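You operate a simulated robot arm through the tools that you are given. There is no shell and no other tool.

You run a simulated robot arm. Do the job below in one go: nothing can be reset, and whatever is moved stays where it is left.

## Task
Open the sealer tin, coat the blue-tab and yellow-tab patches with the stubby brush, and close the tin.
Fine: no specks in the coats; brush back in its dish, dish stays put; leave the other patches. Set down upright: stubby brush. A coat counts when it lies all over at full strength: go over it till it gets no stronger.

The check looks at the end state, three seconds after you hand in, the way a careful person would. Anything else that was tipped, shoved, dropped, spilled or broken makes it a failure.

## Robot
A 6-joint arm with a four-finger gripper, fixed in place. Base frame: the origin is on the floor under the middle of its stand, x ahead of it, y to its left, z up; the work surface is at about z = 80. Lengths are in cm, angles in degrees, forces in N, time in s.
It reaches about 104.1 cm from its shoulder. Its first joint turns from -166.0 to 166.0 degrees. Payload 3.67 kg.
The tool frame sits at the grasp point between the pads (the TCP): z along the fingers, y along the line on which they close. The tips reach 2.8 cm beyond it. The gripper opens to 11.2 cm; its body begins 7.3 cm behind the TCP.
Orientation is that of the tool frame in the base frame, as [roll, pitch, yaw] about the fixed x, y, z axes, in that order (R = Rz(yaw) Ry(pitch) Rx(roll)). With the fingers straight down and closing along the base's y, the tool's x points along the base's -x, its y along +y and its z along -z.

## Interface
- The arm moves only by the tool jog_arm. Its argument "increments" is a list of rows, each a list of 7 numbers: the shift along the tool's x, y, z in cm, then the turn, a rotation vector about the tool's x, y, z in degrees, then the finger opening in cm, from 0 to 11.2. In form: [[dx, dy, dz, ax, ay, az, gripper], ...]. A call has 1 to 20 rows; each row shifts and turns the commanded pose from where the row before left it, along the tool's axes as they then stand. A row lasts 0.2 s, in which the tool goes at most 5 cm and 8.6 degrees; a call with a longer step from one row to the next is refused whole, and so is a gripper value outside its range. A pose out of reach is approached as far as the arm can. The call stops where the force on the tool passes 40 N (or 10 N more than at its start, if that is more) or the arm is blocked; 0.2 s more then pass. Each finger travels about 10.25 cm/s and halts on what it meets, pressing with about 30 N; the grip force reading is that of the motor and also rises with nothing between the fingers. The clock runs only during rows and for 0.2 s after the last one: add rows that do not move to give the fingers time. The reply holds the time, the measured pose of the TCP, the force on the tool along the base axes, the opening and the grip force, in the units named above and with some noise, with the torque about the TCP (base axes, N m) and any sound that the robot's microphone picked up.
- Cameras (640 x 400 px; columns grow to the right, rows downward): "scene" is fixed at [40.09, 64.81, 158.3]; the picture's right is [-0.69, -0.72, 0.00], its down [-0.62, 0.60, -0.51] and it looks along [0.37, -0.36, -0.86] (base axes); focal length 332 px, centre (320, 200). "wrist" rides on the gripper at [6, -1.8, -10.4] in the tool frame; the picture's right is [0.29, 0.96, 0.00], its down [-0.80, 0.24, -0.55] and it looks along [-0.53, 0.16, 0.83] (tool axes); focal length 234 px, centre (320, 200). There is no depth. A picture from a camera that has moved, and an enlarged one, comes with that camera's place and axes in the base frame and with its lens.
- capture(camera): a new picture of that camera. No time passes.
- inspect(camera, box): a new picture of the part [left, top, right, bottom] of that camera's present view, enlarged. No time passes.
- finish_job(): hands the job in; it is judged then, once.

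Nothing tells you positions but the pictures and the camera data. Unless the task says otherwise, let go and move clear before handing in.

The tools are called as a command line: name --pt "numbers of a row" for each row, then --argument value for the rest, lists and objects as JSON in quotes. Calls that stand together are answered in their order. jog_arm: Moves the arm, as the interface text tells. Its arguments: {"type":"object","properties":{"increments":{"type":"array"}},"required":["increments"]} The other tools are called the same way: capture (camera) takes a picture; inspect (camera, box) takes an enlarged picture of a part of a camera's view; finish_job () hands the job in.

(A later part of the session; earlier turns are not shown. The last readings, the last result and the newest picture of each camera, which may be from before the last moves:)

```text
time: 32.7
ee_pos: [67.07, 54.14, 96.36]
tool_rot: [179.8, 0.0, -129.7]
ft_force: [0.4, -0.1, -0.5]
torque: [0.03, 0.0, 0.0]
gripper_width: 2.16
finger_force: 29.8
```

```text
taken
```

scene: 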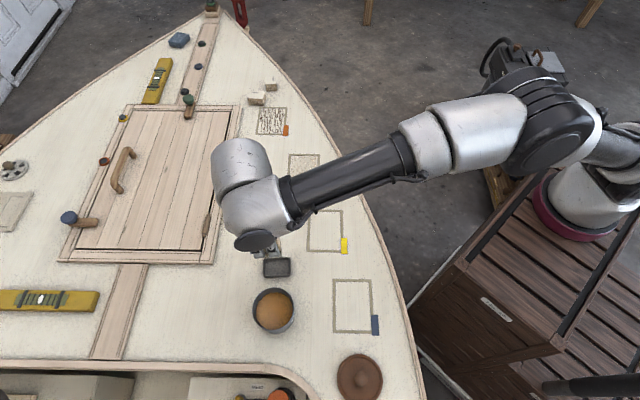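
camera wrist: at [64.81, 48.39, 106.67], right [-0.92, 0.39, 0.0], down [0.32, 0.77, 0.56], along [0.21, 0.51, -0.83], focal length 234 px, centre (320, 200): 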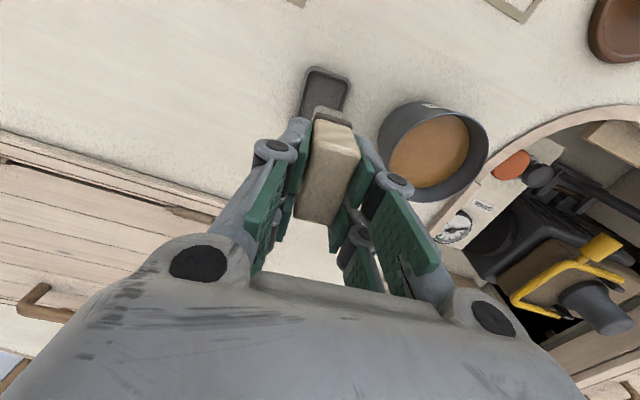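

inspect --camera "wrist" --box '[280, 60, 500, 210]'

inspect --camera "scene" --box '[295, 200, 355, 260]'

inspect --camera "scene" --box '[320, 270, 390, 340]'

inspect --camera "scene" --box '[240, 240, 310, 340]'

```text
2.67 times, centred on (390, 135) of wrist
camera zoom: at [64.81, 48.39, 106.67], right [-0.92, 0.39, 0.0], down [0.32, 0.77, 0.56], along [0.21, 0.51, -0.83], focal length 624 px, centre (133, 373)
```

zoom: 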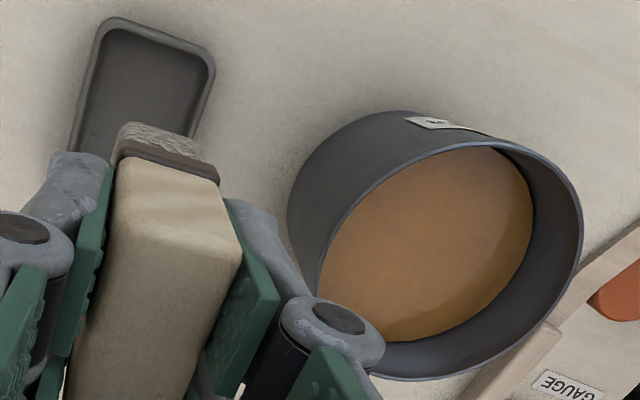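

```text
6.67 times, centred on (325, 230) of scene
camera zoom: at [40.09, 64.81, 158.3], right [-0.69, -0.72, 0.0], down [-0.62, 0.6, -0.51], along [0.37, -0.36, -0.86], focal length 2214 px, centre (287, 0)
```

zoom: 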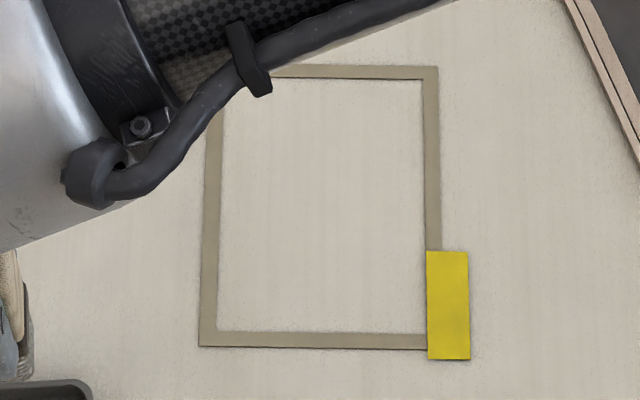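

```text
5.71 times, centred on (355, 305) of scene
camera zoom: at [40.09, 64.81, 158.3], right [-0.69, -0.72, 0.0], down [-0.62, 0.6, -0.51], along [0.37, -0.36, -0.86], focal length 1898 px, centre (120, -400)
```

zoom: 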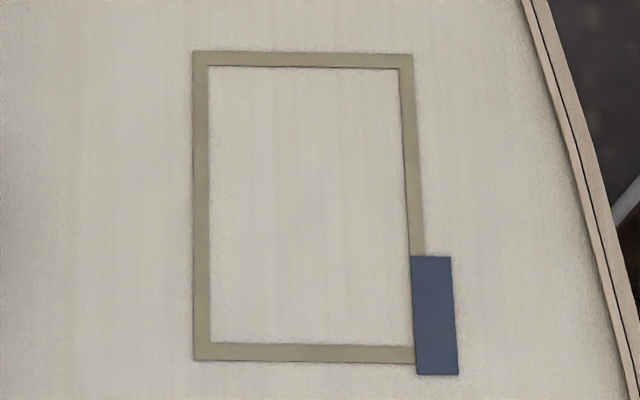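

```text
4.00 times, centred on (275, 290) of scene
camera zoom: at [40.09, 64.81, 158.3], right [-0.69, -0.72, 0.0], down [-0.62, 0.6, -0.51], along [0.37, -0.36, -0.86], focal length 1328 px, centre (500, -160)
```

zoom: 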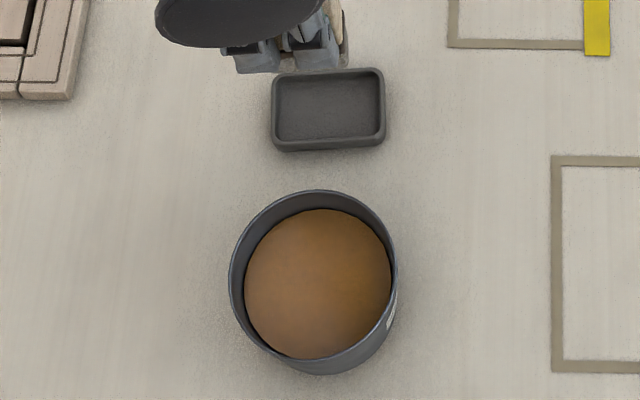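

Brush is up and the dish hasn't moved; both target patches look clean. I'll carry the brush over the tin centre (≈58.1, 60.6) at height and check alignment before dipping.

jog_arm --pt "0.1 1.0 0 0 0 0 1.0" --pt "0.2 2.5 0 0 0 0 1.0" --pt "0.2 3.0 0 0 0 0 1.0" --pt "0.14 2.5 0 0 0 0 1.0" --pt "0.1 2.03 0 0 0 0 1.0" --pt "0 0 0 0 0 0 1.0"

capture --camera "wrist"

inspect --camera "wrist" --box '[240, 60, 420, 220]'

inspect --camera "scene" --box '[220, 240, 330, 350]'

```text
time: 34.1
ee_pos: [58.1, 60.55, 96.29]
tool_rot: [179.9, 0.1, -129.6]
ft_force: [-0.6, 0.9, -0.7]
torque: [0.01, 0.0, -0.01]
gripper_width: 2.11
finger_force: 30.6
```

```text
taken
camera wrist: at [55.76, 54.85, 106.61], right [-0.92, 0.39, 0.0], down [0.32, 0.77, 0.56], along [0.21, 0.51, -0.83], focal length 234 px, centre (320, 200)
```

wrist: 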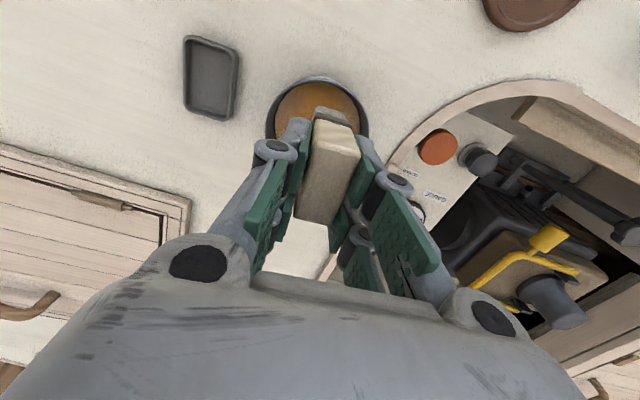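

```text
2.50 times, centred on (330, 140) of wrist
camera zoom: at [55.76, 54.85, 106.61], right [-0.92, 0.39, 0.0], down [0.32, 0.77, 0.56], along [0.21, 0.51, -0.83], focal length 585 px, centre (295, 350)
```

zoom: 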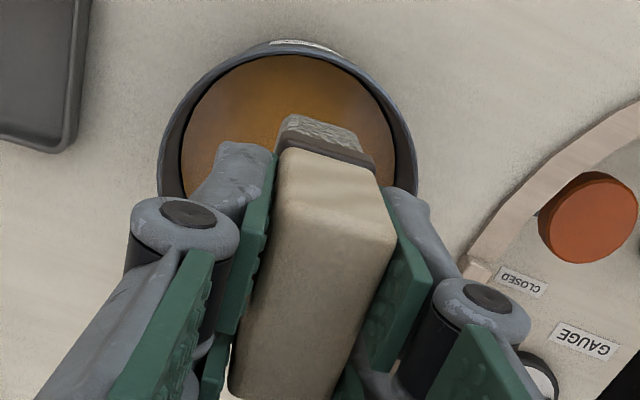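

```text
3.64 times, centred on (275, 295) of scene
camera zoom: at [40.09, 64.81, 158.3], right [-0.69, -0.72, 0.0], down [-0.62, 0.6, -0.51], along [0.37, -0.36, -0.86], focal length 1208 px, centre (484, -146)
```

zoom: 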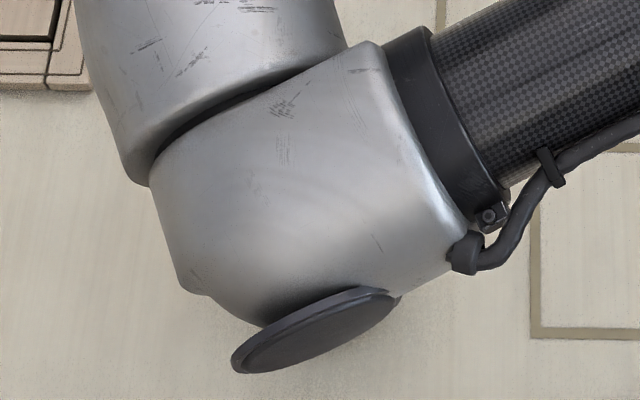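

inspect --camera "wrist" --box '[260, 70, 380, 150]'

```text
5.00 times, centred on (320, 110) of wrist
camera zoom: at [55.76, 54.85, 106.61], right [-0.92, 0.39, 0.0], down [0.32, 0.77, 0.56], along [0.21, 0.51, -0.83], focal length 1171 px, centre (320, 650)
```

zoom: 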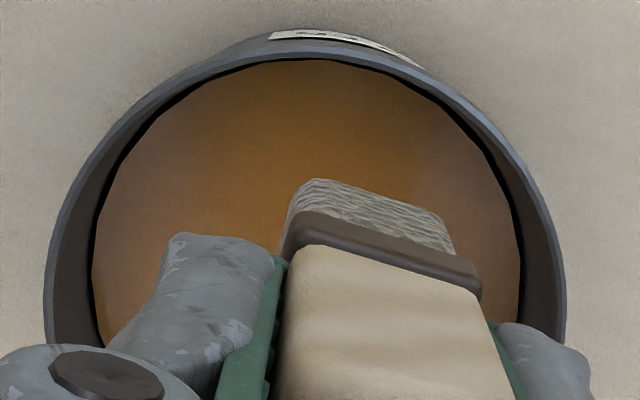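

Fitting the rim circle puts the tin centre at about (58.55, 60.8), rim near z = 86.7 and sealer level roughly 83–84. I'll re-centre by 0.45 cm and lower the brush gradually into the tin.

jog_arm --pt "-0.43 -0.18 0 0 0 0 1.0" --pt "0 0 2 0 0 0 1.0" --pt "0 0 2 0 0 0 1.0" --pt "0 0 1.5 0 0 0 1.0" --pt "0 0 0 0 0 0 1.0"

inspect --camera "wrist" --box '[220, 60, 420, 220]'

```text
time: 35.3
ee_pos: [58.56, 60.78, 91.18]
tool_rot: [179.7, 0.6, -129.6]
ft_force: [1.0, -1.8, 32.1]
torque: [-0.21, 0.11, 0.0]
gripper_width: 2.19
finger_force: 30.1
```

```text
2.50 times, centred on (320, 140) of wrist
camera zoom: at [56.16, 55.01, 101.46], right [-0.92, 0.39, 0.0], down [0.32, 0.76, 0.56], along [0.22, 0.52, -0.83], focal length 585 px, centre (320, 350)
```

zoom: 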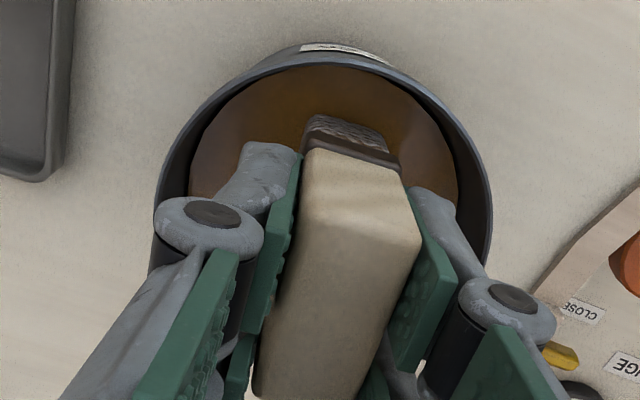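

I met firm resistance (32 N) with the load nearly centred on the bristles, so the brush is pressing on the sealer (or something in the tin). I'll ease up and look at the bristles.

jog_arm --pt "0 0 -0.3 0 0 0 1.0" --pt "0 0 -0.3 0 0 0 1.0" --pt "0 0 0 0 0 0 1.0"

inspect --camera "wrist" --box '[260, 70, 380, 150]'

```text
time: 36.1
ee_pos: [58.53, 60.66, 91.05]
tool_rot: [179.8, 0.0, -129.6]
ft_force: [-0.7, 0.4, 0.7]
torque: [0.01, -0.07, 0.0]
gripper_width: 2.14
finger_force: 30.3
```

```text
5.00 times, centred on (320, 110) of wrist
camera zoom: at [56.12, 55.04, 101.54], right [-0.92, 0.39, 0.0], down [0.32, 0.77, 0.55], along [0.21, 0.51, -0.83], focal length 1171 px, centre (320, 650)
```

zoom: 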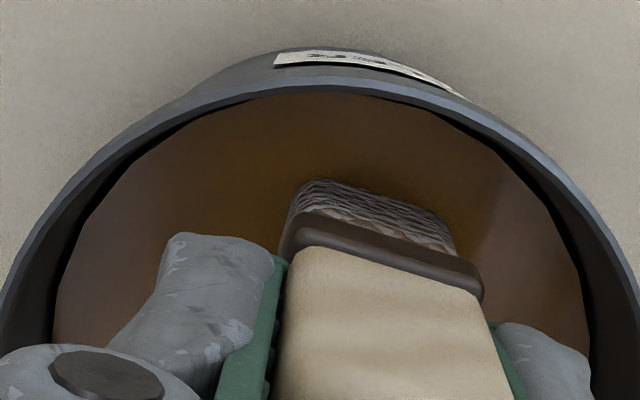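

jog_arm --pt "0 0 0.15 0 0 0 1.0" --pt "0 0 0 0 0 0 1.0"

jog_arm --pt "0 0 0.15 0 0 0 1.0" --pt "0 0 0 0 0 0 1.0"

```text
time: 36.7
ee_pos: [58.5, 60.73, 91.1]
tool_rot: [179.8, 0.2, -129.7]
ft_force: [0.2, 0.4, -0.9]
torque: [-0.02, -0.01, 0.02]
gripper_width: 2.13
finger_force: 30.4
```

```text
time: 37.3
ee_pos: [58.43, 60.89, 91.14]
tool_rot: [179.9, 0.2, -129.6]
ft_force: [-1.0, -1.4, 6.7]
torque: [0.07, 0.0, 0.0]
gripper_width: 2.13
finger_force: 30.4
```

The brush bottoms out at TCP z ≈ 91.1, which matches bristles meeting the sealer. I'll lift out slowly, pausing over the tin, and look at the bristles for load and drips.

jog_arm --pt "0 0 0.1 0 0 0 1.0" --pt "0 0 0 0 0 0 1.0" --pt "0 0 -0.4 0 0 0 1.0" --pt "0 0 -0.8 0 0 0 1.0" --pt "0 0 -1.0 0 0 0 1.0" --pt "0 0 -1.0 0 0 0 1.0" --pt "0 0 -1.0 0 0 0 1.0" --pt "0 0 -1.0 0 0 0 1.0" --pt "0 0 0 0 0 0 1.0"

inspect --camera "wrist" --box '[260, 70, 380, 150]'

capture --camera "wrist"

```text
time: 39.3
ee_pos: [58.49, 60.72, 96.1]
tool_rot: [179.9, 0.2, -129.5]
ft_force: [-0.6, -0.4, -0.8]
torque: [-0.04, 0.0, 0.02]
gripper_width: 2.14
finger_force: 29.9
```

```text
5.00 times, centred on (320, 110) of wrist
camera zoom: at [56.14, 55.06, 106.53], right [-0.92, 0.39, 0.0], down [0.32, 0.77, 0.56], along [0.21, 0.51, -0.83], focal length 1171 px, centre (320, 650)
```

zoom: 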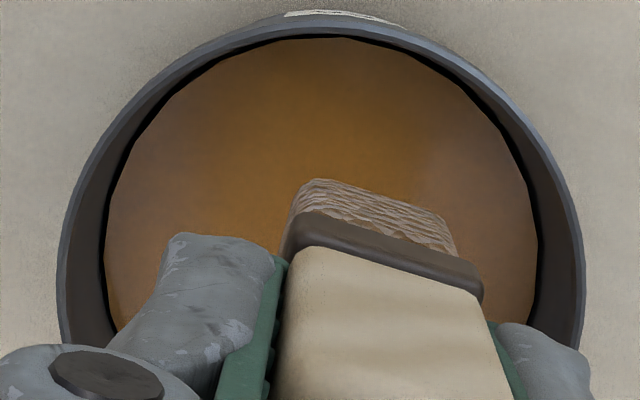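

```text
taken
camera wrist: at [56.14, 55.06, 106.53], right [-0.92, 0.39, 0.0], down [0.32, 0.77, 0.56], along [0.21, 0.51, -0.83], focal length 234 px, centre (320, 200)
```

wrist: 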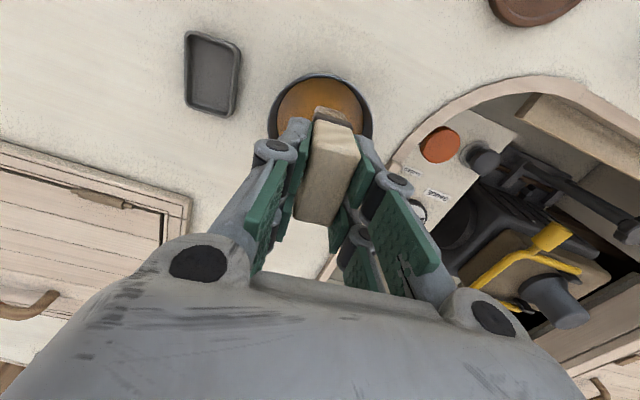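

The bristles now show the amber tint, so the brush is loaded. I'll carry it across to above the blue-tab patch and use the wrist view to pin down the patch outline.

jog_arm --pt "0 0 0 0 0 0 1.0" --pt "0 0 0 0 0 0 1.0" --pt "1.5 -0.11 0 0 0 0 1.0" --pt "3.2 -0.24 0 0 0 0 1.0" --pt "3.6 -0.27 0 0 0 0 1.0" --pt "3.6 -0.27 0 0 0 0 1.0" --pt "3.4 -0.25 0 0 0 0 1.0" --pt "2.2 -0.17 0 0 0 0 1.0" --pt "0 0 0 0 0 5.1 1.0" --pt "0 0 0 0 0 0 1.0"

capture --camera "wrist"

capture --camera "scene"

```text
time: 41.5
ee_pos: [48.31, 46.31, 96.23]
tool_rot: [179.8, 0.1, -134.7]
ft_force: [-0.2, 0.5, -1.4]
torque: [0.03, -0.01, 0.0]
gripper_width: 2.14
finger_force: 30.0
```

```text
taken
camera wrist: at [45.49, 40.89, 106.51], right [-0.88, 0.47, 0.0], down [0.39, 0.73, 0.56], along [0.26, 0.49, -0.83], focal length 234 px, centre (320, 200)
```

wrist: 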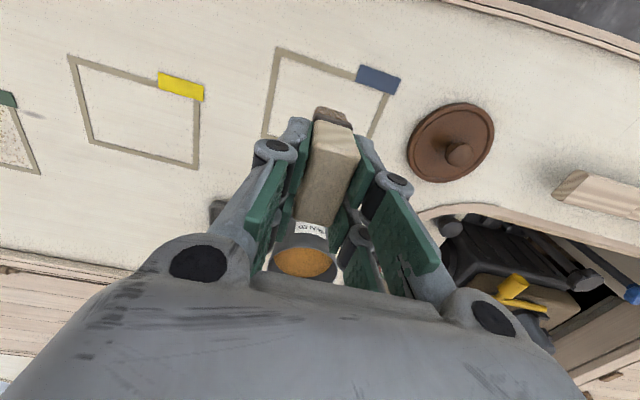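

```text
taken
```

scene: 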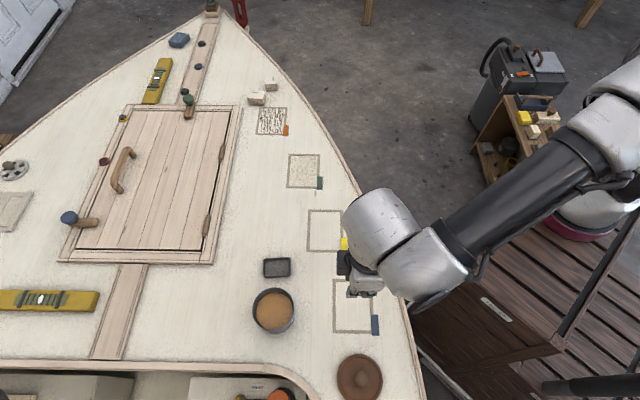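

inspect --camera "wrist" --box '[250, 30, 410, 150]'

inspect --camera "wrist" --box '[50, 40, 220, 180]'

inspect --camera "scene" --box '[320, 260, 390, 340]'

```text
3.33 times, centred on (330, 90) of wrist
camera zoom: at [45.49, 40.89, 106.51], right [-0.88, 0.47, 0.0], down [0.39, 0.73, 0.56], along [0.26, 0.49, -0.83], focal length 781 px, centre (287, 567)
```

zoom: 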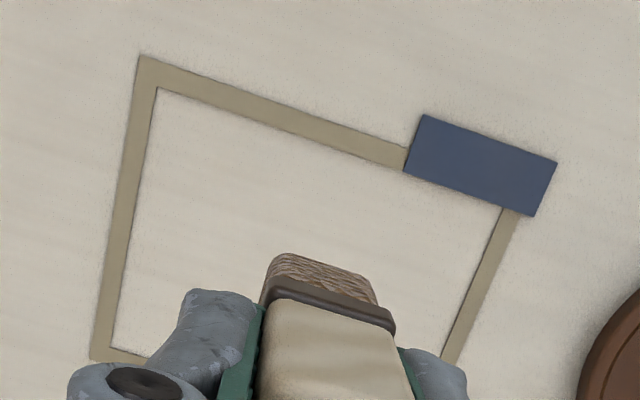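

```text
2.86 times, centred on (135, 110) of wrist
camera zoom: at [45.49, 40.89, 106.51], right [-0.88, 0.47, 0.0], down [0.39, 0.73, 0.56], along [0.26, 0.49, -0.83], focal length 669 px, centre (849, 457)
```

zoom: 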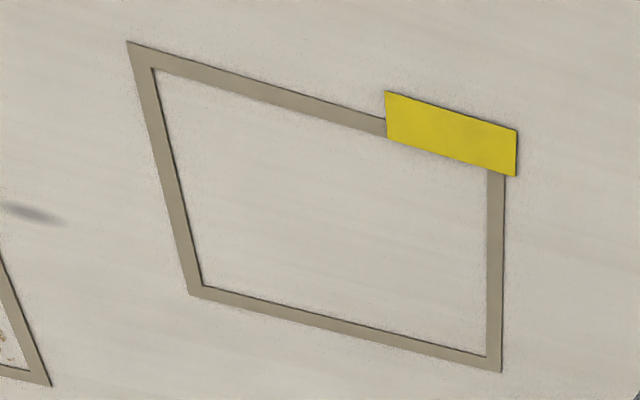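

```text
5.00 times, centred on (355, 300) of scene
camera zoom: at [40.09, 64.81, 158.3], right [-0.69, -0.72, 0.0], down [-0.62, 0.6, -0.51], along [0.37, -0.36, -0.86], focal length 1660 px, centre (145, -300)
```

zoom: 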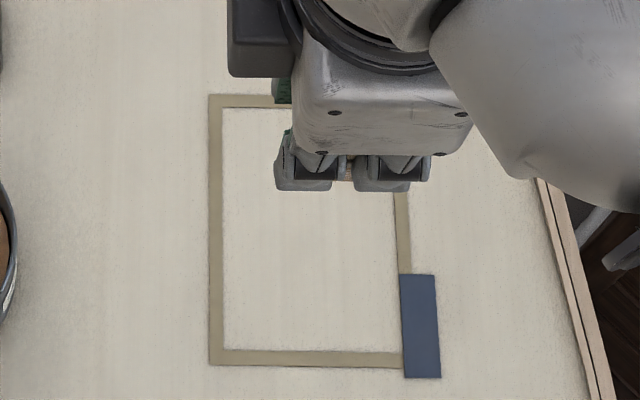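

The wrist and scene views agree: the blue patch interior is about 8 × 10.9 cm centred near (48.18, 46.6), aligned at 45.9°. I'll go to its far-end start lane and lower slowly until I feel the deck.

jog_arm --pt "0.8 -2.1 1.0 0 0 0 1.0" --pt "0.835 -2.2 1.5 0 0 0 1.0" --pt "0 0 2.0 0 0 0 1.0" --pt "0 0 2.0 0 0 0 1.0" --pt "0 0 1.5 0 0 0 1.0" --pt "0 0 0.8 0 0 0 1.0" --pt "0 0 0.4 0 0 0 1.0" --pt "0 0 0 0 0 0 1.0"

inspect --camera "wrist" --box '[240, 30, 440, 180]'

inspect --camera "scene" --box '[320, 260, 390, 340]'

```text
time: 43.3
ee_pos: [50.29, 42.26, 86.87]
tool_rot: [179.7, 0.2, -134.7]
ft_force: [0.1, 0.3, -0.2]
torque: [0.01, 0.01, 0.0]
gripper_width: 2.14
finger_force: 30.3
```

```text
2.67 times, centred on (340, 105) of wrist
camera zoom: at [47.45, 36.79, 97.26], right [-0.88, 0.47, 0.0], down [0.39, 0.73, 0.56], along [0.26, 0.49, -0.83], focal length 624 px, centre (267, 453)
```

zoom: 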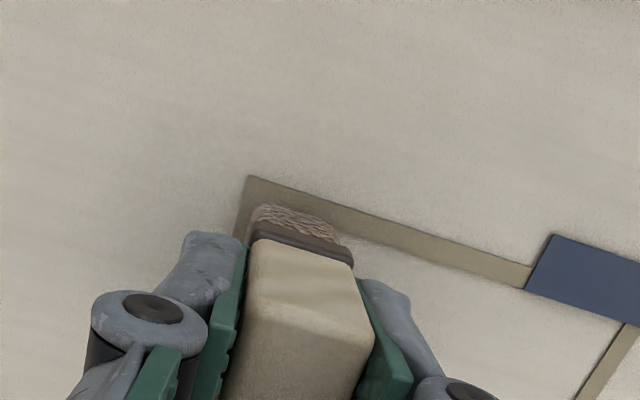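

```text
5.00 times, centred on (355, 300) of scene
camera zoom: at [40.09, 64.81, 158.3], right [-0.69, -0.72, 0.0], down [-0.62, 0.6, -0.51], along [0.37, -0.36, -0.86], focal length 1660 px, centre (145, -300)
```

zoom: 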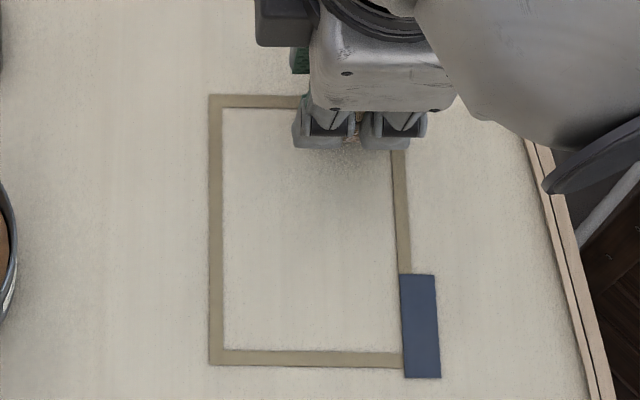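

jog_arm --pt "0 0 0.15 0 0 0 1.0" --pt "0 0 0.15 0 0 0 1.0" --pt "0 0 0 0 0 0 1.0"

jog_arm --pt "0 0 0.1 0 0 0 1.0" --pt "0 0 0 0 0 0 1.0"

```text
time: 44.1
ee_pos: [50.37, 42.2, 86.46]
tool_rot: [179.8, 0.2, -134.8]
ft_force: [0.6, -0.2, -1.4]
torque: [-0.01, 0.0, 0.0]
gripper_width: 2.15
finger_force: 29.9
```

```text
time: 44.7
ee_pos: [50.33, 42.25, 86.48]
tool_rot: [179.8, 0.1, -134.7]
ft_force: [-0.3, -0.9, -0.8]
torque: [0.01, 0.01, 0.02]
gripper_width: 2.16
finger_force: 29.9
```

jog_arm --pt "0 0 0.1 0 0 0 1.0" --pt "0 0 0 0 0 0 1.0"

jog_arm --pt "0 0 0.1 0 0 0 1.0" --pt "0 0 0 0 0 0 1.0"

```text
time: 45.3
ee_pos: [50.29, 42.28, 86.26]
tool_rot: [179.8, 0.3, -134.7]
ft_force: [-0.4, -0.2, -0.2]
torque: [-0.01, -0.01, -0.01]
gripper_width: 2.16
finger_force: 29.7
```

```text
time: 45.9
ee_pos: [50.27, 42.31, 86.34]
tool_rot: [179.7, 0.1, -134.7]
ft_force: [-0.4, -0.2, -1.1]
torque: [-0.01, 0.0, -0.01]
gripper_width: 2.13
finger_force: 29.9
```

jog_arm --pt "0 0 0.1 0 0 0 1.0" --pt "0 0 0 0 0 0 1.0"

jog_arm --pt "0 0 0.1 0 0 0 1.0" --pt "0 0 0 0 0 0 1.0"

jog_arm --pt "0 0 0.1 0 0 0 1.0" --pt "0 0 0 0 0 0 1.0"

```text
time: 46.5
ee_pos: [50.25, 42.23, 86.11]
tool_rot: [179.8, 0.0, -134.6]
ft_force: [0.1, 0.3, -0.9]
torque: [0.02, 0.02, 0.02]
gripper_width: 2.16
finger_force: 30.4
```

```text
time: 47.1
ee_pos: [50.31, 42.19, 86.15]
tool_rot: [179.8, 0.2, -134.7]
ft_force: [-0.3, -0.4, 5.3]
torque: [0.03, -0.02, 0.02]
gripper_width: 2.13
finger_force: 30.0
```

```text
time: 47.7
ee_pos: [50.34, 42.27, 86.13]
tool_rot: [179.8, 0.4, -134.5]
ft_force: [-2.2, -2.1, 22.9]
torque: [0.03, -0.06, -0.01]
gripper_width: 2.17
finger_force: 30.0
```

Contact found at commanded z ≈ 86.05 (stiff). I'll ease to a light press and start the first stroke, watching the force.

jog_arm --pt "0 0 -0.06 0 0 0 1.0" --pt "0 0.6 0 0 0 0 1.0" --pt "0 0.8 0 0 0 0 1.0" --pt "0 0.8 0 0 0 0 1.0"

inspect --camera "wrist" --box '[240, 30, 440, 180]'

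inspect --camera "scene" --box '[320, 260, 390, 340]'

```text
time: 48.7
ee_pos: [48.7, 43.8, 86.07]
tool_rot: [179.8, 0.2, -134.7]
ft_force: [6.2, -6.5, 20.2]
torque: [-0.05, -0.38, -0.11]
gripper_width: 2.15
finger_force: 29.7
```

```text
2.67 times, centred on (340, 105) of wrist
camera zoom: at [45.88, 38.34, 96.47], right [-0.88, 0.47, 0.0], down [0.39, 0.73, 0.56], along [0.26, 0.49, -0.83], focal length 624 px, centre (267, 453)
```

zoom: 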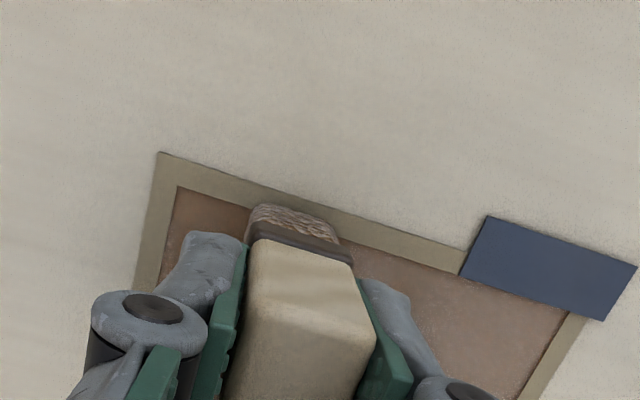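

```text
5.00 times, centred on (355, 300) of scene
camera zoom: at [40.09, 64.81, 158.3], right [-0.69, -0.72, 0.0], down [-0.62, 0.6, -0.51], along [0.37, -0.36, -0.86], focal length 1660 px, centre (145, -300)
```

zoom: 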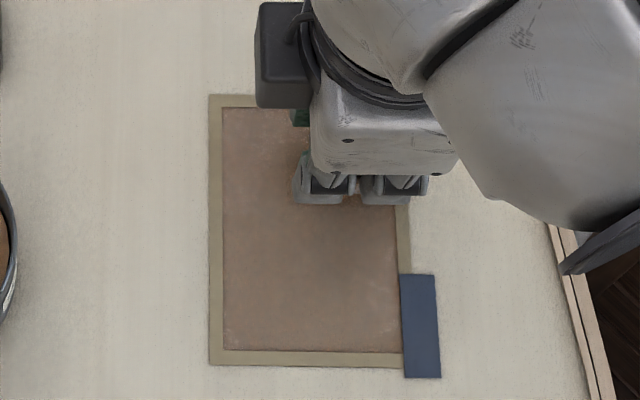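

The whole interior is taking a tint as I stroke, so strength now builds with passes. I'll ease the pressure a bit and continue the strokes along the patch.

jog_arm --pt "0 0.8 -0.06 0 0 0 1.0" --pt "0 0.9 0 0 0 0 1.0" --pt "0 0.9 0 0 0 0 1.0" --pt "0 0.9 0 0 0 0 1.0" --pt "0 0.9 0 0 0 0 1.0" --pt "0 0.9 0 0 0 0 1.0" --pt "0 0.9 0 0 0 0 1.0" --pt "0 0.6 0 0 0 0 1.0"

inspect --camera "scene" --box '[320, 260, 390, 340]'

capture --camera "wrist"

```text
time: 50.5
ee_pos: [43.79, 48.51, 86.13]
tool_rot: [179.9, 0.1, -134.7]
ft_force: [0.7, -0.1, -0.7]
torque: [-0.01, 0.03, 0.02]
gripper_width: 2.14
finger_force: 30.4
```

```text
5.00 times, centred on (355, 300) of scene
camera zoom: at [40.09, 64.81, 158.3], right [-0.69, -0.72, 0.0], down [-0.62, 0.6, -0.51], along [0.37, -0.36, -0.86], focal length 1660 px, centre (145, -300)
```

zoom: 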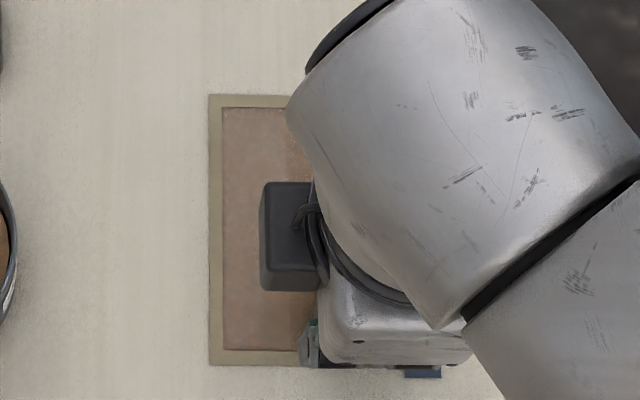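

```text
taken
camera wrist: at [41.02, 43.13, 96.53], right [-0.88, 0.47, 0.0], down [0.39, 0.73, 0.56], along [0.26, 0.49, -0.83], focal length 234 px, centre (320, 200)
```

wrist: 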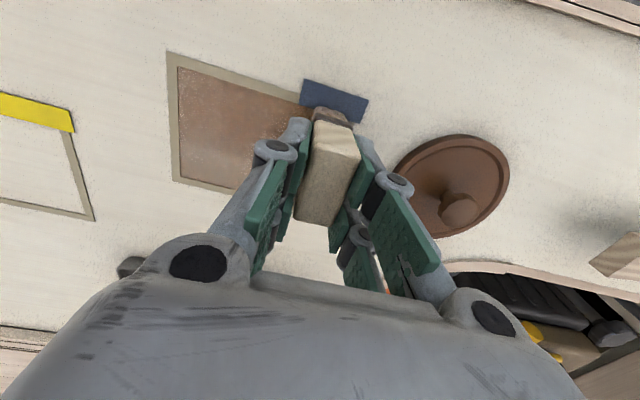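

inspect --camera "wrist" --box '[150, 40, 380, 200]'

inspect --camera "scene" --box '[340, 280, 360, 335]'

```text
2.50 times, centred on (265, 120) of wrist
camera zoom: at [41.02, 43.13, 96.53], right [-0.88, 0.47, 0.0], down [0.39, 0.73, 0.56], along [0.26, 0.49, -0.83], focal length 585 px, centre (458, 400)
```

zoom: 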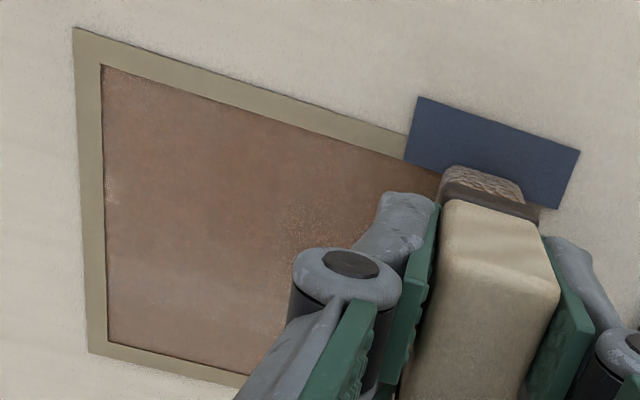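

```text
7.27 times, centred on (350, 308) of scene
camera zoom: at [40.09, 64.81, 158.3], right [-0.69, -0.72, 0.0], down [-0.62, 0.6, -0.51], along [0.37, -0.36, -0.86], focal length 2415 px, centre (102, -582)
```

zoom: 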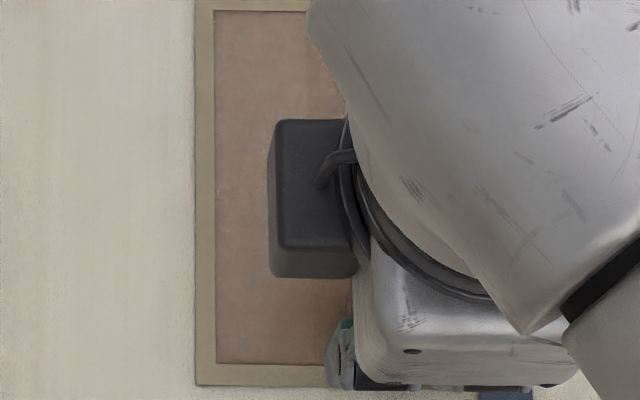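

Coverage looks a bit uneven, so I'll run full lanes: middle lane back, then the far lane forward, with a light press.

jog_arm --pt "-1.0 0 0.05 0 0 0 1.0" --pt "-1.0 0 0 0 0 0 1.0" --pt "0 -0.9 0 0 0 0 1.0" --pt "0 -0.92 0 0 0 0 1.0" --pt "0 -0.92 0 0 0 0 1.0" --pt "0 -0.92 0 0 0 0 1.0" --pt "0 -0.92 0 0 0 0 1.0" --pt "0 -0.92 0 0 0 0 1.0" --pt "0 -0.92 0 0 0 0 1.0" --pt "0 -0.92 0 0 0 0 1.0" --pt "0 -0.92 0 0 0 0 1.0" --pt "0 -0.9 0 0 0 0 1.0"

inspect --camera "scene" --box '[320, 260, 390, 340]'

inspect --camera "wrist" --box '[220, 30, 450, 190]'

```text
time: 53.1
ee_pos: [51.85, 43.5, 86.0]
tool_rot: [179.8, 0.1, -134.6]
ft_force: [-0.4, 1.9, 2.8]
torque: [0.08, 0.05, 0.01]
gripper_width: 2.16
finger_force: 30.1
```

```text
5.00 times, centred on (355, 300) of scene
camera zoom: at [40.09, 64.81, 158.3], right [-0.69, -0.72, 0.0], down [-0.62, 0.6, -0.51], along [0.37, -0.36, -0.86], focal length 1660 px, centre (145, -300)
```

zoom: 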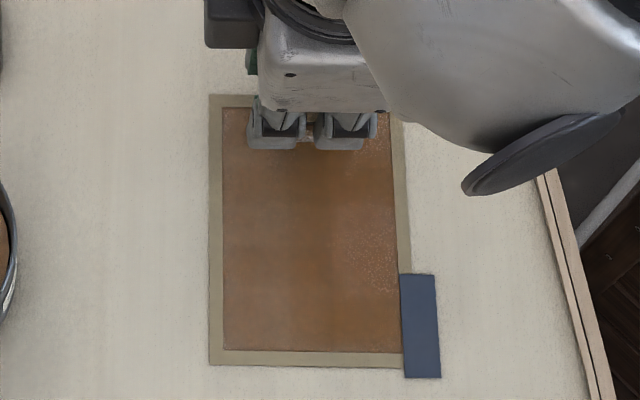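

```text
2.50 times, centred on (335, 110) of wrist
camera zoom: at [48.97, 38.07, 96.48], right [-0.88, 0.47, 0.0], down [0.39, 0.73, 0.56], along [0.26, 0.49, -0.83], focal length 585 px, centre (282, 425)
```

zoom: 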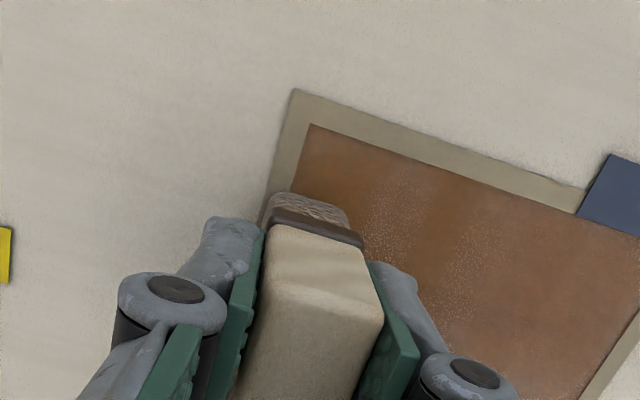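

Strength is growing with each pass; a few stippled spots remain. Next: the far lane, then the near lane again with slightly firmer contact.

jog_arm --pt "-1.0 0 0.02 0 0 0 1.0" --pt "-1.0 0 0 0 0 0 1.0" --pt "0 0.9 0 0 0 0 1.0" --pt "0 0.92 0 0 0 0 1.0" --pt "0 0.92 0 0 0 0 1.0" --pt "0 0.92 0 0 0 0 1.0" --pt "0 0.92 0 0 0 0 1.0" --pt "0 0.92 0 0 0 0 1.0" --pt "0 0.92 0 0 0 0 1.0" --pt "0 0.92 0 0 0 0 1.0" --pt "0 0.92 0 0 0 0 1.0" --pt "0 0.9 0 0 0 0 1.0"

jog_arm --pt "1.3 0 0 0 0 0 1.0" --pt "1.3 0 0 0 0 0 1.0" --pt "1.4 0 0 0 0 0 1.0" --pt "0 -0.9 0 0 0 0 1.0" --pt "0 -0.92 0 0 0 0 1.0" --pt "0 -0.92 0 0 0 0 1.0" --pt "0 -0.92 0 0 0 0 1.0" --pt "0 -0.92 0 0 0 0 1.0" --pt "0 -0.92 0 0 0 0 1.0" --pt "0 -0.92 0 0 0 0 1.0" --pt "0 -0.92 0 0 0 0 1.0" --pt "0 -0.92 0 0 0 0 1.0" --pt "0 -0.9 0 0 0 0 1.0"

inspect --camera "scene" --box '[320, 260, 390, 340]'

inspect --camera "wrist" --box '[220, 30, 450, 190]'

```text
time: 55.7
ee_pos: [46.73, 51.38, 86.09]
tool_rot: [179.8, 0.1, -134.7]
ft_force: [0.2, -0.5, 0.1]
torque: [-0.04, -0.04, -0.01]
gripper_width: 2.15
finger_force: 29.8
```

```text
time: 58.5
ee_pos: [50.37, 42.21, 86.06]
tool_rot: [179.8, 0.1, -134.8]
ft_force: [-2.8, 2.4, 9.4]
torque: [0.2, 0.11, 0.05]
gripper_width: 2.14
finger_force: 30.0
```

```text
5.00 times, centred on (355, 300) of scene
camera zoom: at [40.09, 64.81, 158.3], right [-0.69, -0.72, 0.0], down [-0.62, 0.6, -0.51], along [0.37, -0.36, -0.86], focal length 1660 px, centre (145, -300)
```

zoom: 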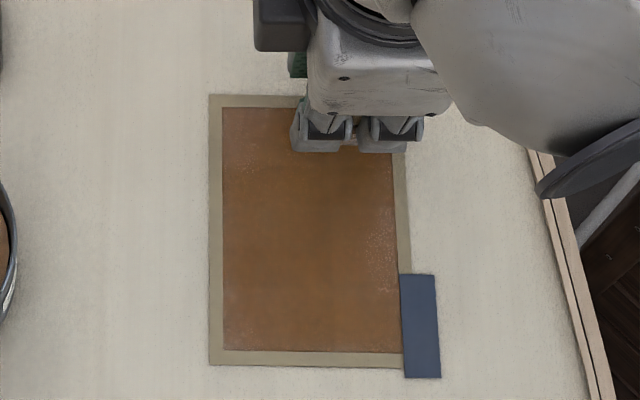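

```text
2.50 times, centred on (335, 110) of wrist
camera zoom: at [47.52, 36.75, 96.46], right [-0.88, 0.47, 0.0], down [0.39, 0.73, 0.56], along [0.26, 0.49, -0.83], focal length 585 px, centre (282, 425)
```

zoom: 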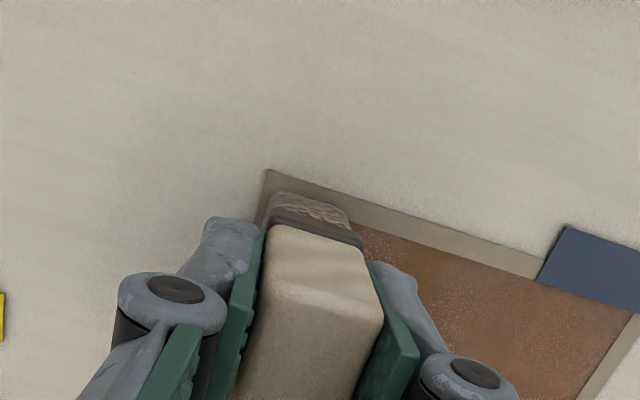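

The coat is deepening but the bristles are drying out. I'll lift, go back to the tin, and re-dip.

jog_arm --pt "0 0 -1.0 0 0 0 1.0" --pt "0 0 -2.5 0 0 0 1.0" --pt "0 0 -3.5 0 0 0 1.0" --pt "0 0 -3.1 0 0 0 1.0" --pt "-1.5 0.58 0 0 0 0 1.0" --pt "-3.2 1.23 0 0 0 0 1.0" --pt "-3.6 1.38 0 0 0 0 1.0" --pt "-3.6 1.38 0 0 0 0 1.0" --pt "-3.6 1.38 0 0 0 0 1.0" --pt "-3.4 1.31 0 0 0 0 1.0" --pt "0 0 0 0 0 0 1.0"

inspect --camera "wrist" --box '[250, 60, 390, 160]'

inspect --camera "scene" --box '[320, 260, 390, 340]'

```text
time: 60.9
ee_pos: [58.51, 60.53, 96.1]
tool_rot: [179.8, 0.1, -134.7]
ft_force: [0.0, -0.3, -0.2]
torque: [0.01, -0.01, -0.02]
gripper_width: 2.19
finger_force: 29.8
```

```text
4.00 times, centred on (320, 110) of wrist
camera zoom: at [55.63, 55.16, 106.47], right [-0.88, 0.47, 0.0], down [0.39, 0.73, 0.56], along [0.26, 0.49, -0.83], focal length 937 px, centre (320, 560)
```

zoom: 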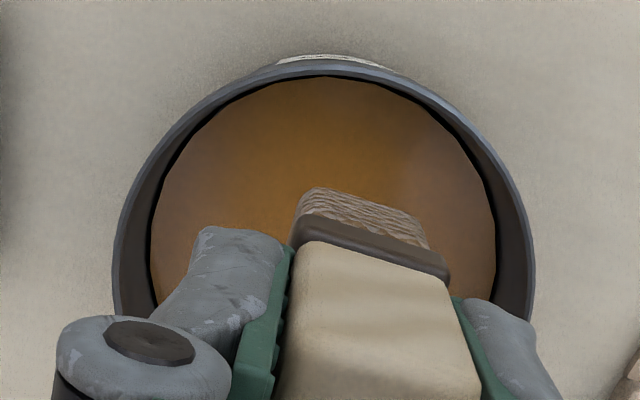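

```text
5.00 times, centred on (355, 300) of scene
camera zoom: at [40.09, 64.81, 158.3], right [-0.69, -0.72, 0.0], down [-0.62, 0.6, -0.51], along [0.37, -0.36, -0.86], focal length 1660 px, centre (145, -300)
```

zoom: 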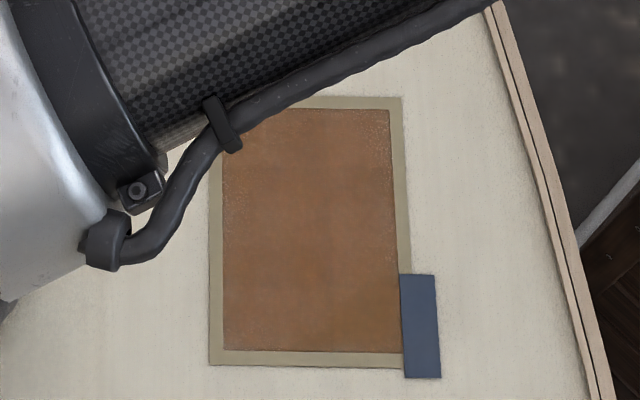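

jog_arm --pt "0 0.1 1.5 0 0 0 1.0" --pt "0 0 1.5 0 0 0 1.0" --pt "0 0 1.0 0 0 0 1.0" --pt "0 0 0.7 0 0 0 1.0" --pt "0 0 0.15 0 0 0 1.0" --pt "0 0 0.1 0 0 0 1.0"

jog_arm --pt "0 0 0.1 0 0 0 1.0" --pt "0 0 0 0 0 0 1.0"

```text
time: 62.3
ee_pos: [58.49, 60.72, 91.25]
tool_rot: [179.7, 0.2, -134.7]
ft_force: [-0.8, -0.1, -0.7]
torque: [0.03, 0.0, 0.03]
gripper_width: 2.15
finger_force: 30.5
```

```text
time: 62.9
ee_pos: [58.32, 60.7, 91.19]
tool_rot: [179.9, 0.1, -134.6]
ft_force: [-0.1, 0.0, -0.9]
torque: [0.0, 0.0, -0.01]
gripper_width: 2.16
finger_force: 30.4
```

jog_arm --pt "0 0 0.1 0 0 0 1.0" --pt "0 0 0 0 0 0 1.0"

inspect --camera "wrist" --box '[250, 60, 390, 160]'

```text
time: 63.5
ee_pos: [58.47, 60.74, 91.15]
tool_rot: [179.8, 0.1, -134.6]
ft_force: [0.2, -0.1, 1.4]
torque: [0.04, -0.05, 0.02]
gripper_width: 2.18
finger_force: 30.3
```

```text
4.00 times, centred on (320, 110) of wrist
camera zoom: at [55.59, 55.27, 101.46], right [-0.88, 0.47, 0.0], down [0.39, 0.73, 0.56], along [0.26, 0.49, -0.83], focal length 937 px, centre (320, 560)
```

zoom: 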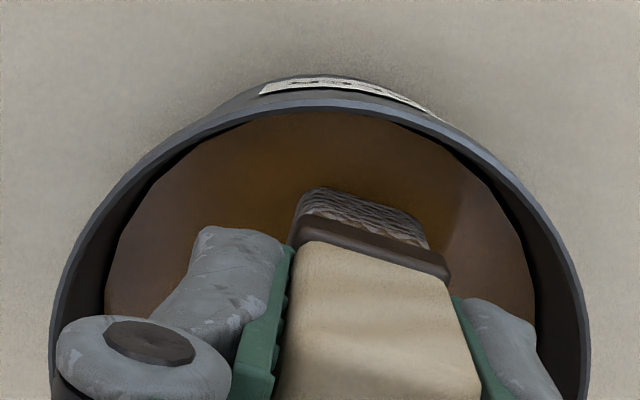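

jog_arm --pt "0 0 0.07 0 0 0 1.0" --pt "0 0 0 0 0 0 1.0" --pt "0 0 0 0 0 0 1.0"

jog_arm --pt "0 0 -0.5 0 0 0 1.0" --pt "0 0 -0.8 0 0 0 1.0" --pt "0 0 -1.2 0 0 0 1.0" --pt "0 0 -1.3 0 0 0 1.0" --pt "0 0 -1.2 0 0 0 1.0" --pt "0 0 0 0 0 0 1.0" --pt "0 0 0 0 0 0 1.0"

inspect --camera "wrist" --box '[250, 60, 390, 160]'

```text
time: 64.3
ee_pos: [58.5, 60.67, 91.14]
tool_rot: [179.9, 0.3, -134.7]
ft_force: [-0.3, 1.0, 10.8]
torque: [0.04, -0.04, -0.01]
gripper_width: 2.15
finger_force: 29.8
```

```text
time: 65.9
ee_pos: [58.43, 60.79, 96.07]
tool_rot: [179.8, 0.2, -134.8]
ft_force: [0.2, 0.8, -1.5]
torque: [-0.01, 0.0, -0.02]
gripper_width: 2.16
finger_force: 29.6
```

```text
4.00 times, centred on (320, 110) of wrist
camera zoom: at [55.57, 55.27, 106.44], right [-0.88, 0.47, 0.0], down [0.39, 0.73, 0.56], along [0.26, 0.49, -0.83], focal length 937 px, centre (320, 560)
```

zoom: 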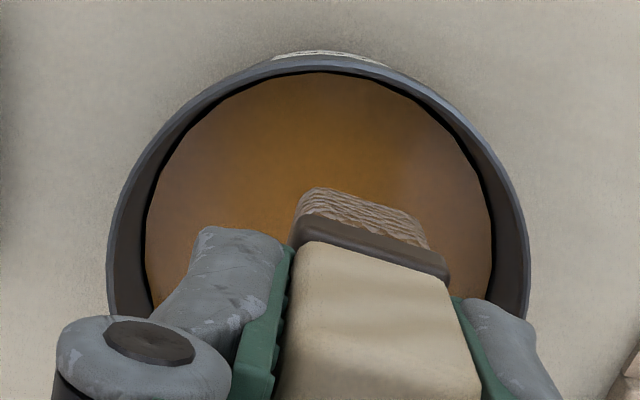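

Re-loaded. Back to the blue patch, starting a touch further into the near corner so the edges get full contact.

jog_arm --pt "1.5 -0.58 0 0 0 0 1.0" --pt "3.4 -1.32 0 0 0 0 1.0" --pt "3.8 -1.48 0 0 0 0 1.0" --pt "3.8 -1.48 0 0 0 0 1.0" --pt "3.8 -1.48 0 0 0 0 1.0" --pt "3.0 -1.16 0 0 0 0 1.0" --pt "0 0 2.0 0 0 0 1.0" --pt "0 0 3.0 0 0 0 1.0" --pt "0 0 2.5 0 0 0 1.0" --pt "0 0 1.5 0 0 0 1.0" --pt "0 0 0.6 0 0 0 1.0" --pt "0 0 0.2 0 0 0 1.0" --pt "0 0 0 0 0 0 1.0"

jog_arm --pt "0 0 0.1 0 0 0 1.0" --pt "0 0 0 0 0 0 1.0"

jog_arm --pt "0 0 0.08 0 0 0 1.0" --pt "0 0 0 0 0 0 1.0"

```text
time: 68.7
ee_pos: [50.21, 41.65, 86.14]
tool_rot: [179.8, 0.1, -134.7]
ft_force: [0.3, 0.4, -0.3]
torque: [-0.07, -0.02, -0.01]
gripper_width: 2.17
finger_force: 29.8
```

```text
time: 69.3
ee_pos: [50.25, 41.82, 85.97]
tool_rot: [179.9, 0.2, -134.7]
ft_force: [-0.8, -4.5, 14.7]
torque: [-0.22, 0.01, 0.02]
gripper_width: 2.14
finger_force: 29.5
```

```text
time: 69.9
ee_pos: [50.12, 41.88, 86.04]
tool_rot: [179.8, 0.4, -134.6]
ft_force: [-0.4, -6.3, 31.4]
torque: [-0.46, 0.18, 0.02]
gripper_width: 2.16
finger_force: 30.2
```

I'm now resting partly on the tape edge (off-centre torque), so I'll ease up, shift just inside it, and stroke the near lane following the deck's slight fall.

jog_arm --pt "-0.2 0.1 -0.09 0 0 0 1.0" --pt "0 0.9 0.005 0 0 0 1.0" --pt "0 0.9 0.005 0 0 0 1.0" --pt "0 0.9 0.005 0 0 0 1.0" --pt "0 0.9 0.005 0 0 0 1.0" --pt "0 0.9 0.005 0 0 0 1.0"

jog_arm --pt "0 0.9 0.005 0 0 0 1.0" --pt "0 0.9 0.005 0 0 0 1.0" --pt "0 0.9 0.005 0 0 0 1.0" --pt "0 0.9 0.005 0 0 0 1.0" --pt "0 0.9 0.005 0 0 0 1.0"

inspect --camera "wrist" --box '[130, 30, 400, 190]'

```text
time: 71.3
ee_pos: [47.14, 45.08, 86.01]
tool_rot: [179.8, 0.2, -134.7]
ft_force: [7.9, -7.7, 29.0]
torque: [-0.24, -0.32, -0.03]
gripper_width: 2.16
finger_force: 30.6
```

```text
time: 72.5
ee_pos: [43.83, 48.34, 86.07]
tool_rot: [179.8, 0.1, -134.7]
ft_force: [8.6, -7.3, 31.2]
torque: [-0.29, -0.31, 0.03]
gripper_width: 2.15
finger_force: 29.8
```

```text
2.37 times, centred on (265, 110) of wrist
camera zoom: at [41.03, 42.8, 96.41], right [-0.88, 0.47, 0.0], down [0.39, 0.73, 0.56], along [0.26, 0.49, -0.83], focal length 555 px, centre (450, 413)
```

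zoom: 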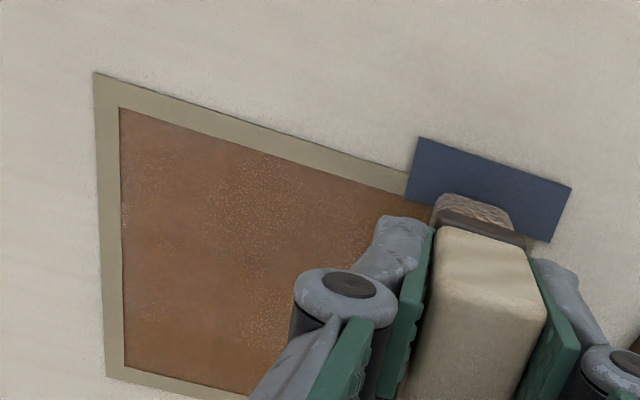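

inspect --camera "wrist" --box '[170, 70, 270, 140]'

inspect --camera "wrist" --box '[170, 120, 270, 200]'

inspect --camera "scene" --box '[325, 270, 375, 335]'

```text
5.71 times, centred on (220, 105) of wrist
camera zoom: at [41.03, 42.8, 96.41], right [-0.88, 0.47, 0.0], down [0.39, 0.73, 0.56], along [0.26, 0.49, -0.83], focal length 1338 px, centre (891, 743)
```

zoom: 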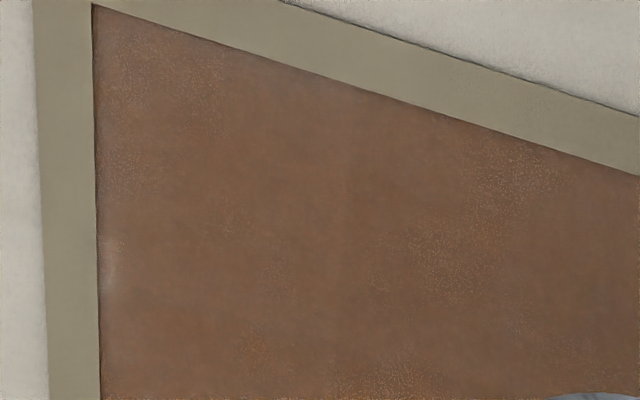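

```text
5.00 times, centred on (220, 160) of wrist
camera zoom: at [41.03, 42.8, 96.41], right [-0.88, 0.47, 0.0], down [0.39, 0.73, 0.56], along [0.26, 0.49, -0.83], focal length 1171 px, centre (820, 400)
```

zoom: 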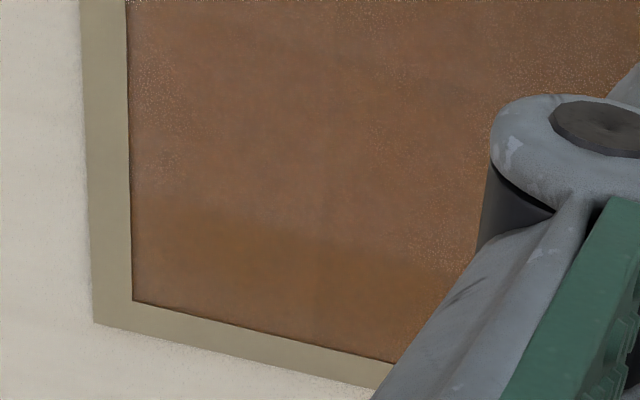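

```text
6.15 times, centred on (350, 302) of scene
camera zoom: at [40.09, 64.81, 158.3], right [-0.69, -0.72, 0.0], down [-0.62, 0.6, -0.51], along [0.37, -0.36, -0.86], focal length 2044 px, centre (135, -431)
```

zoom: 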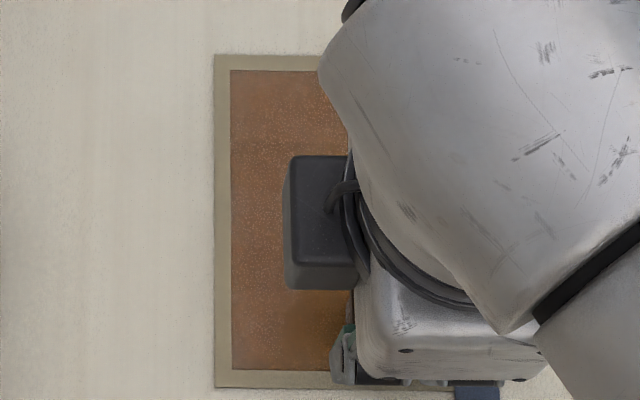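

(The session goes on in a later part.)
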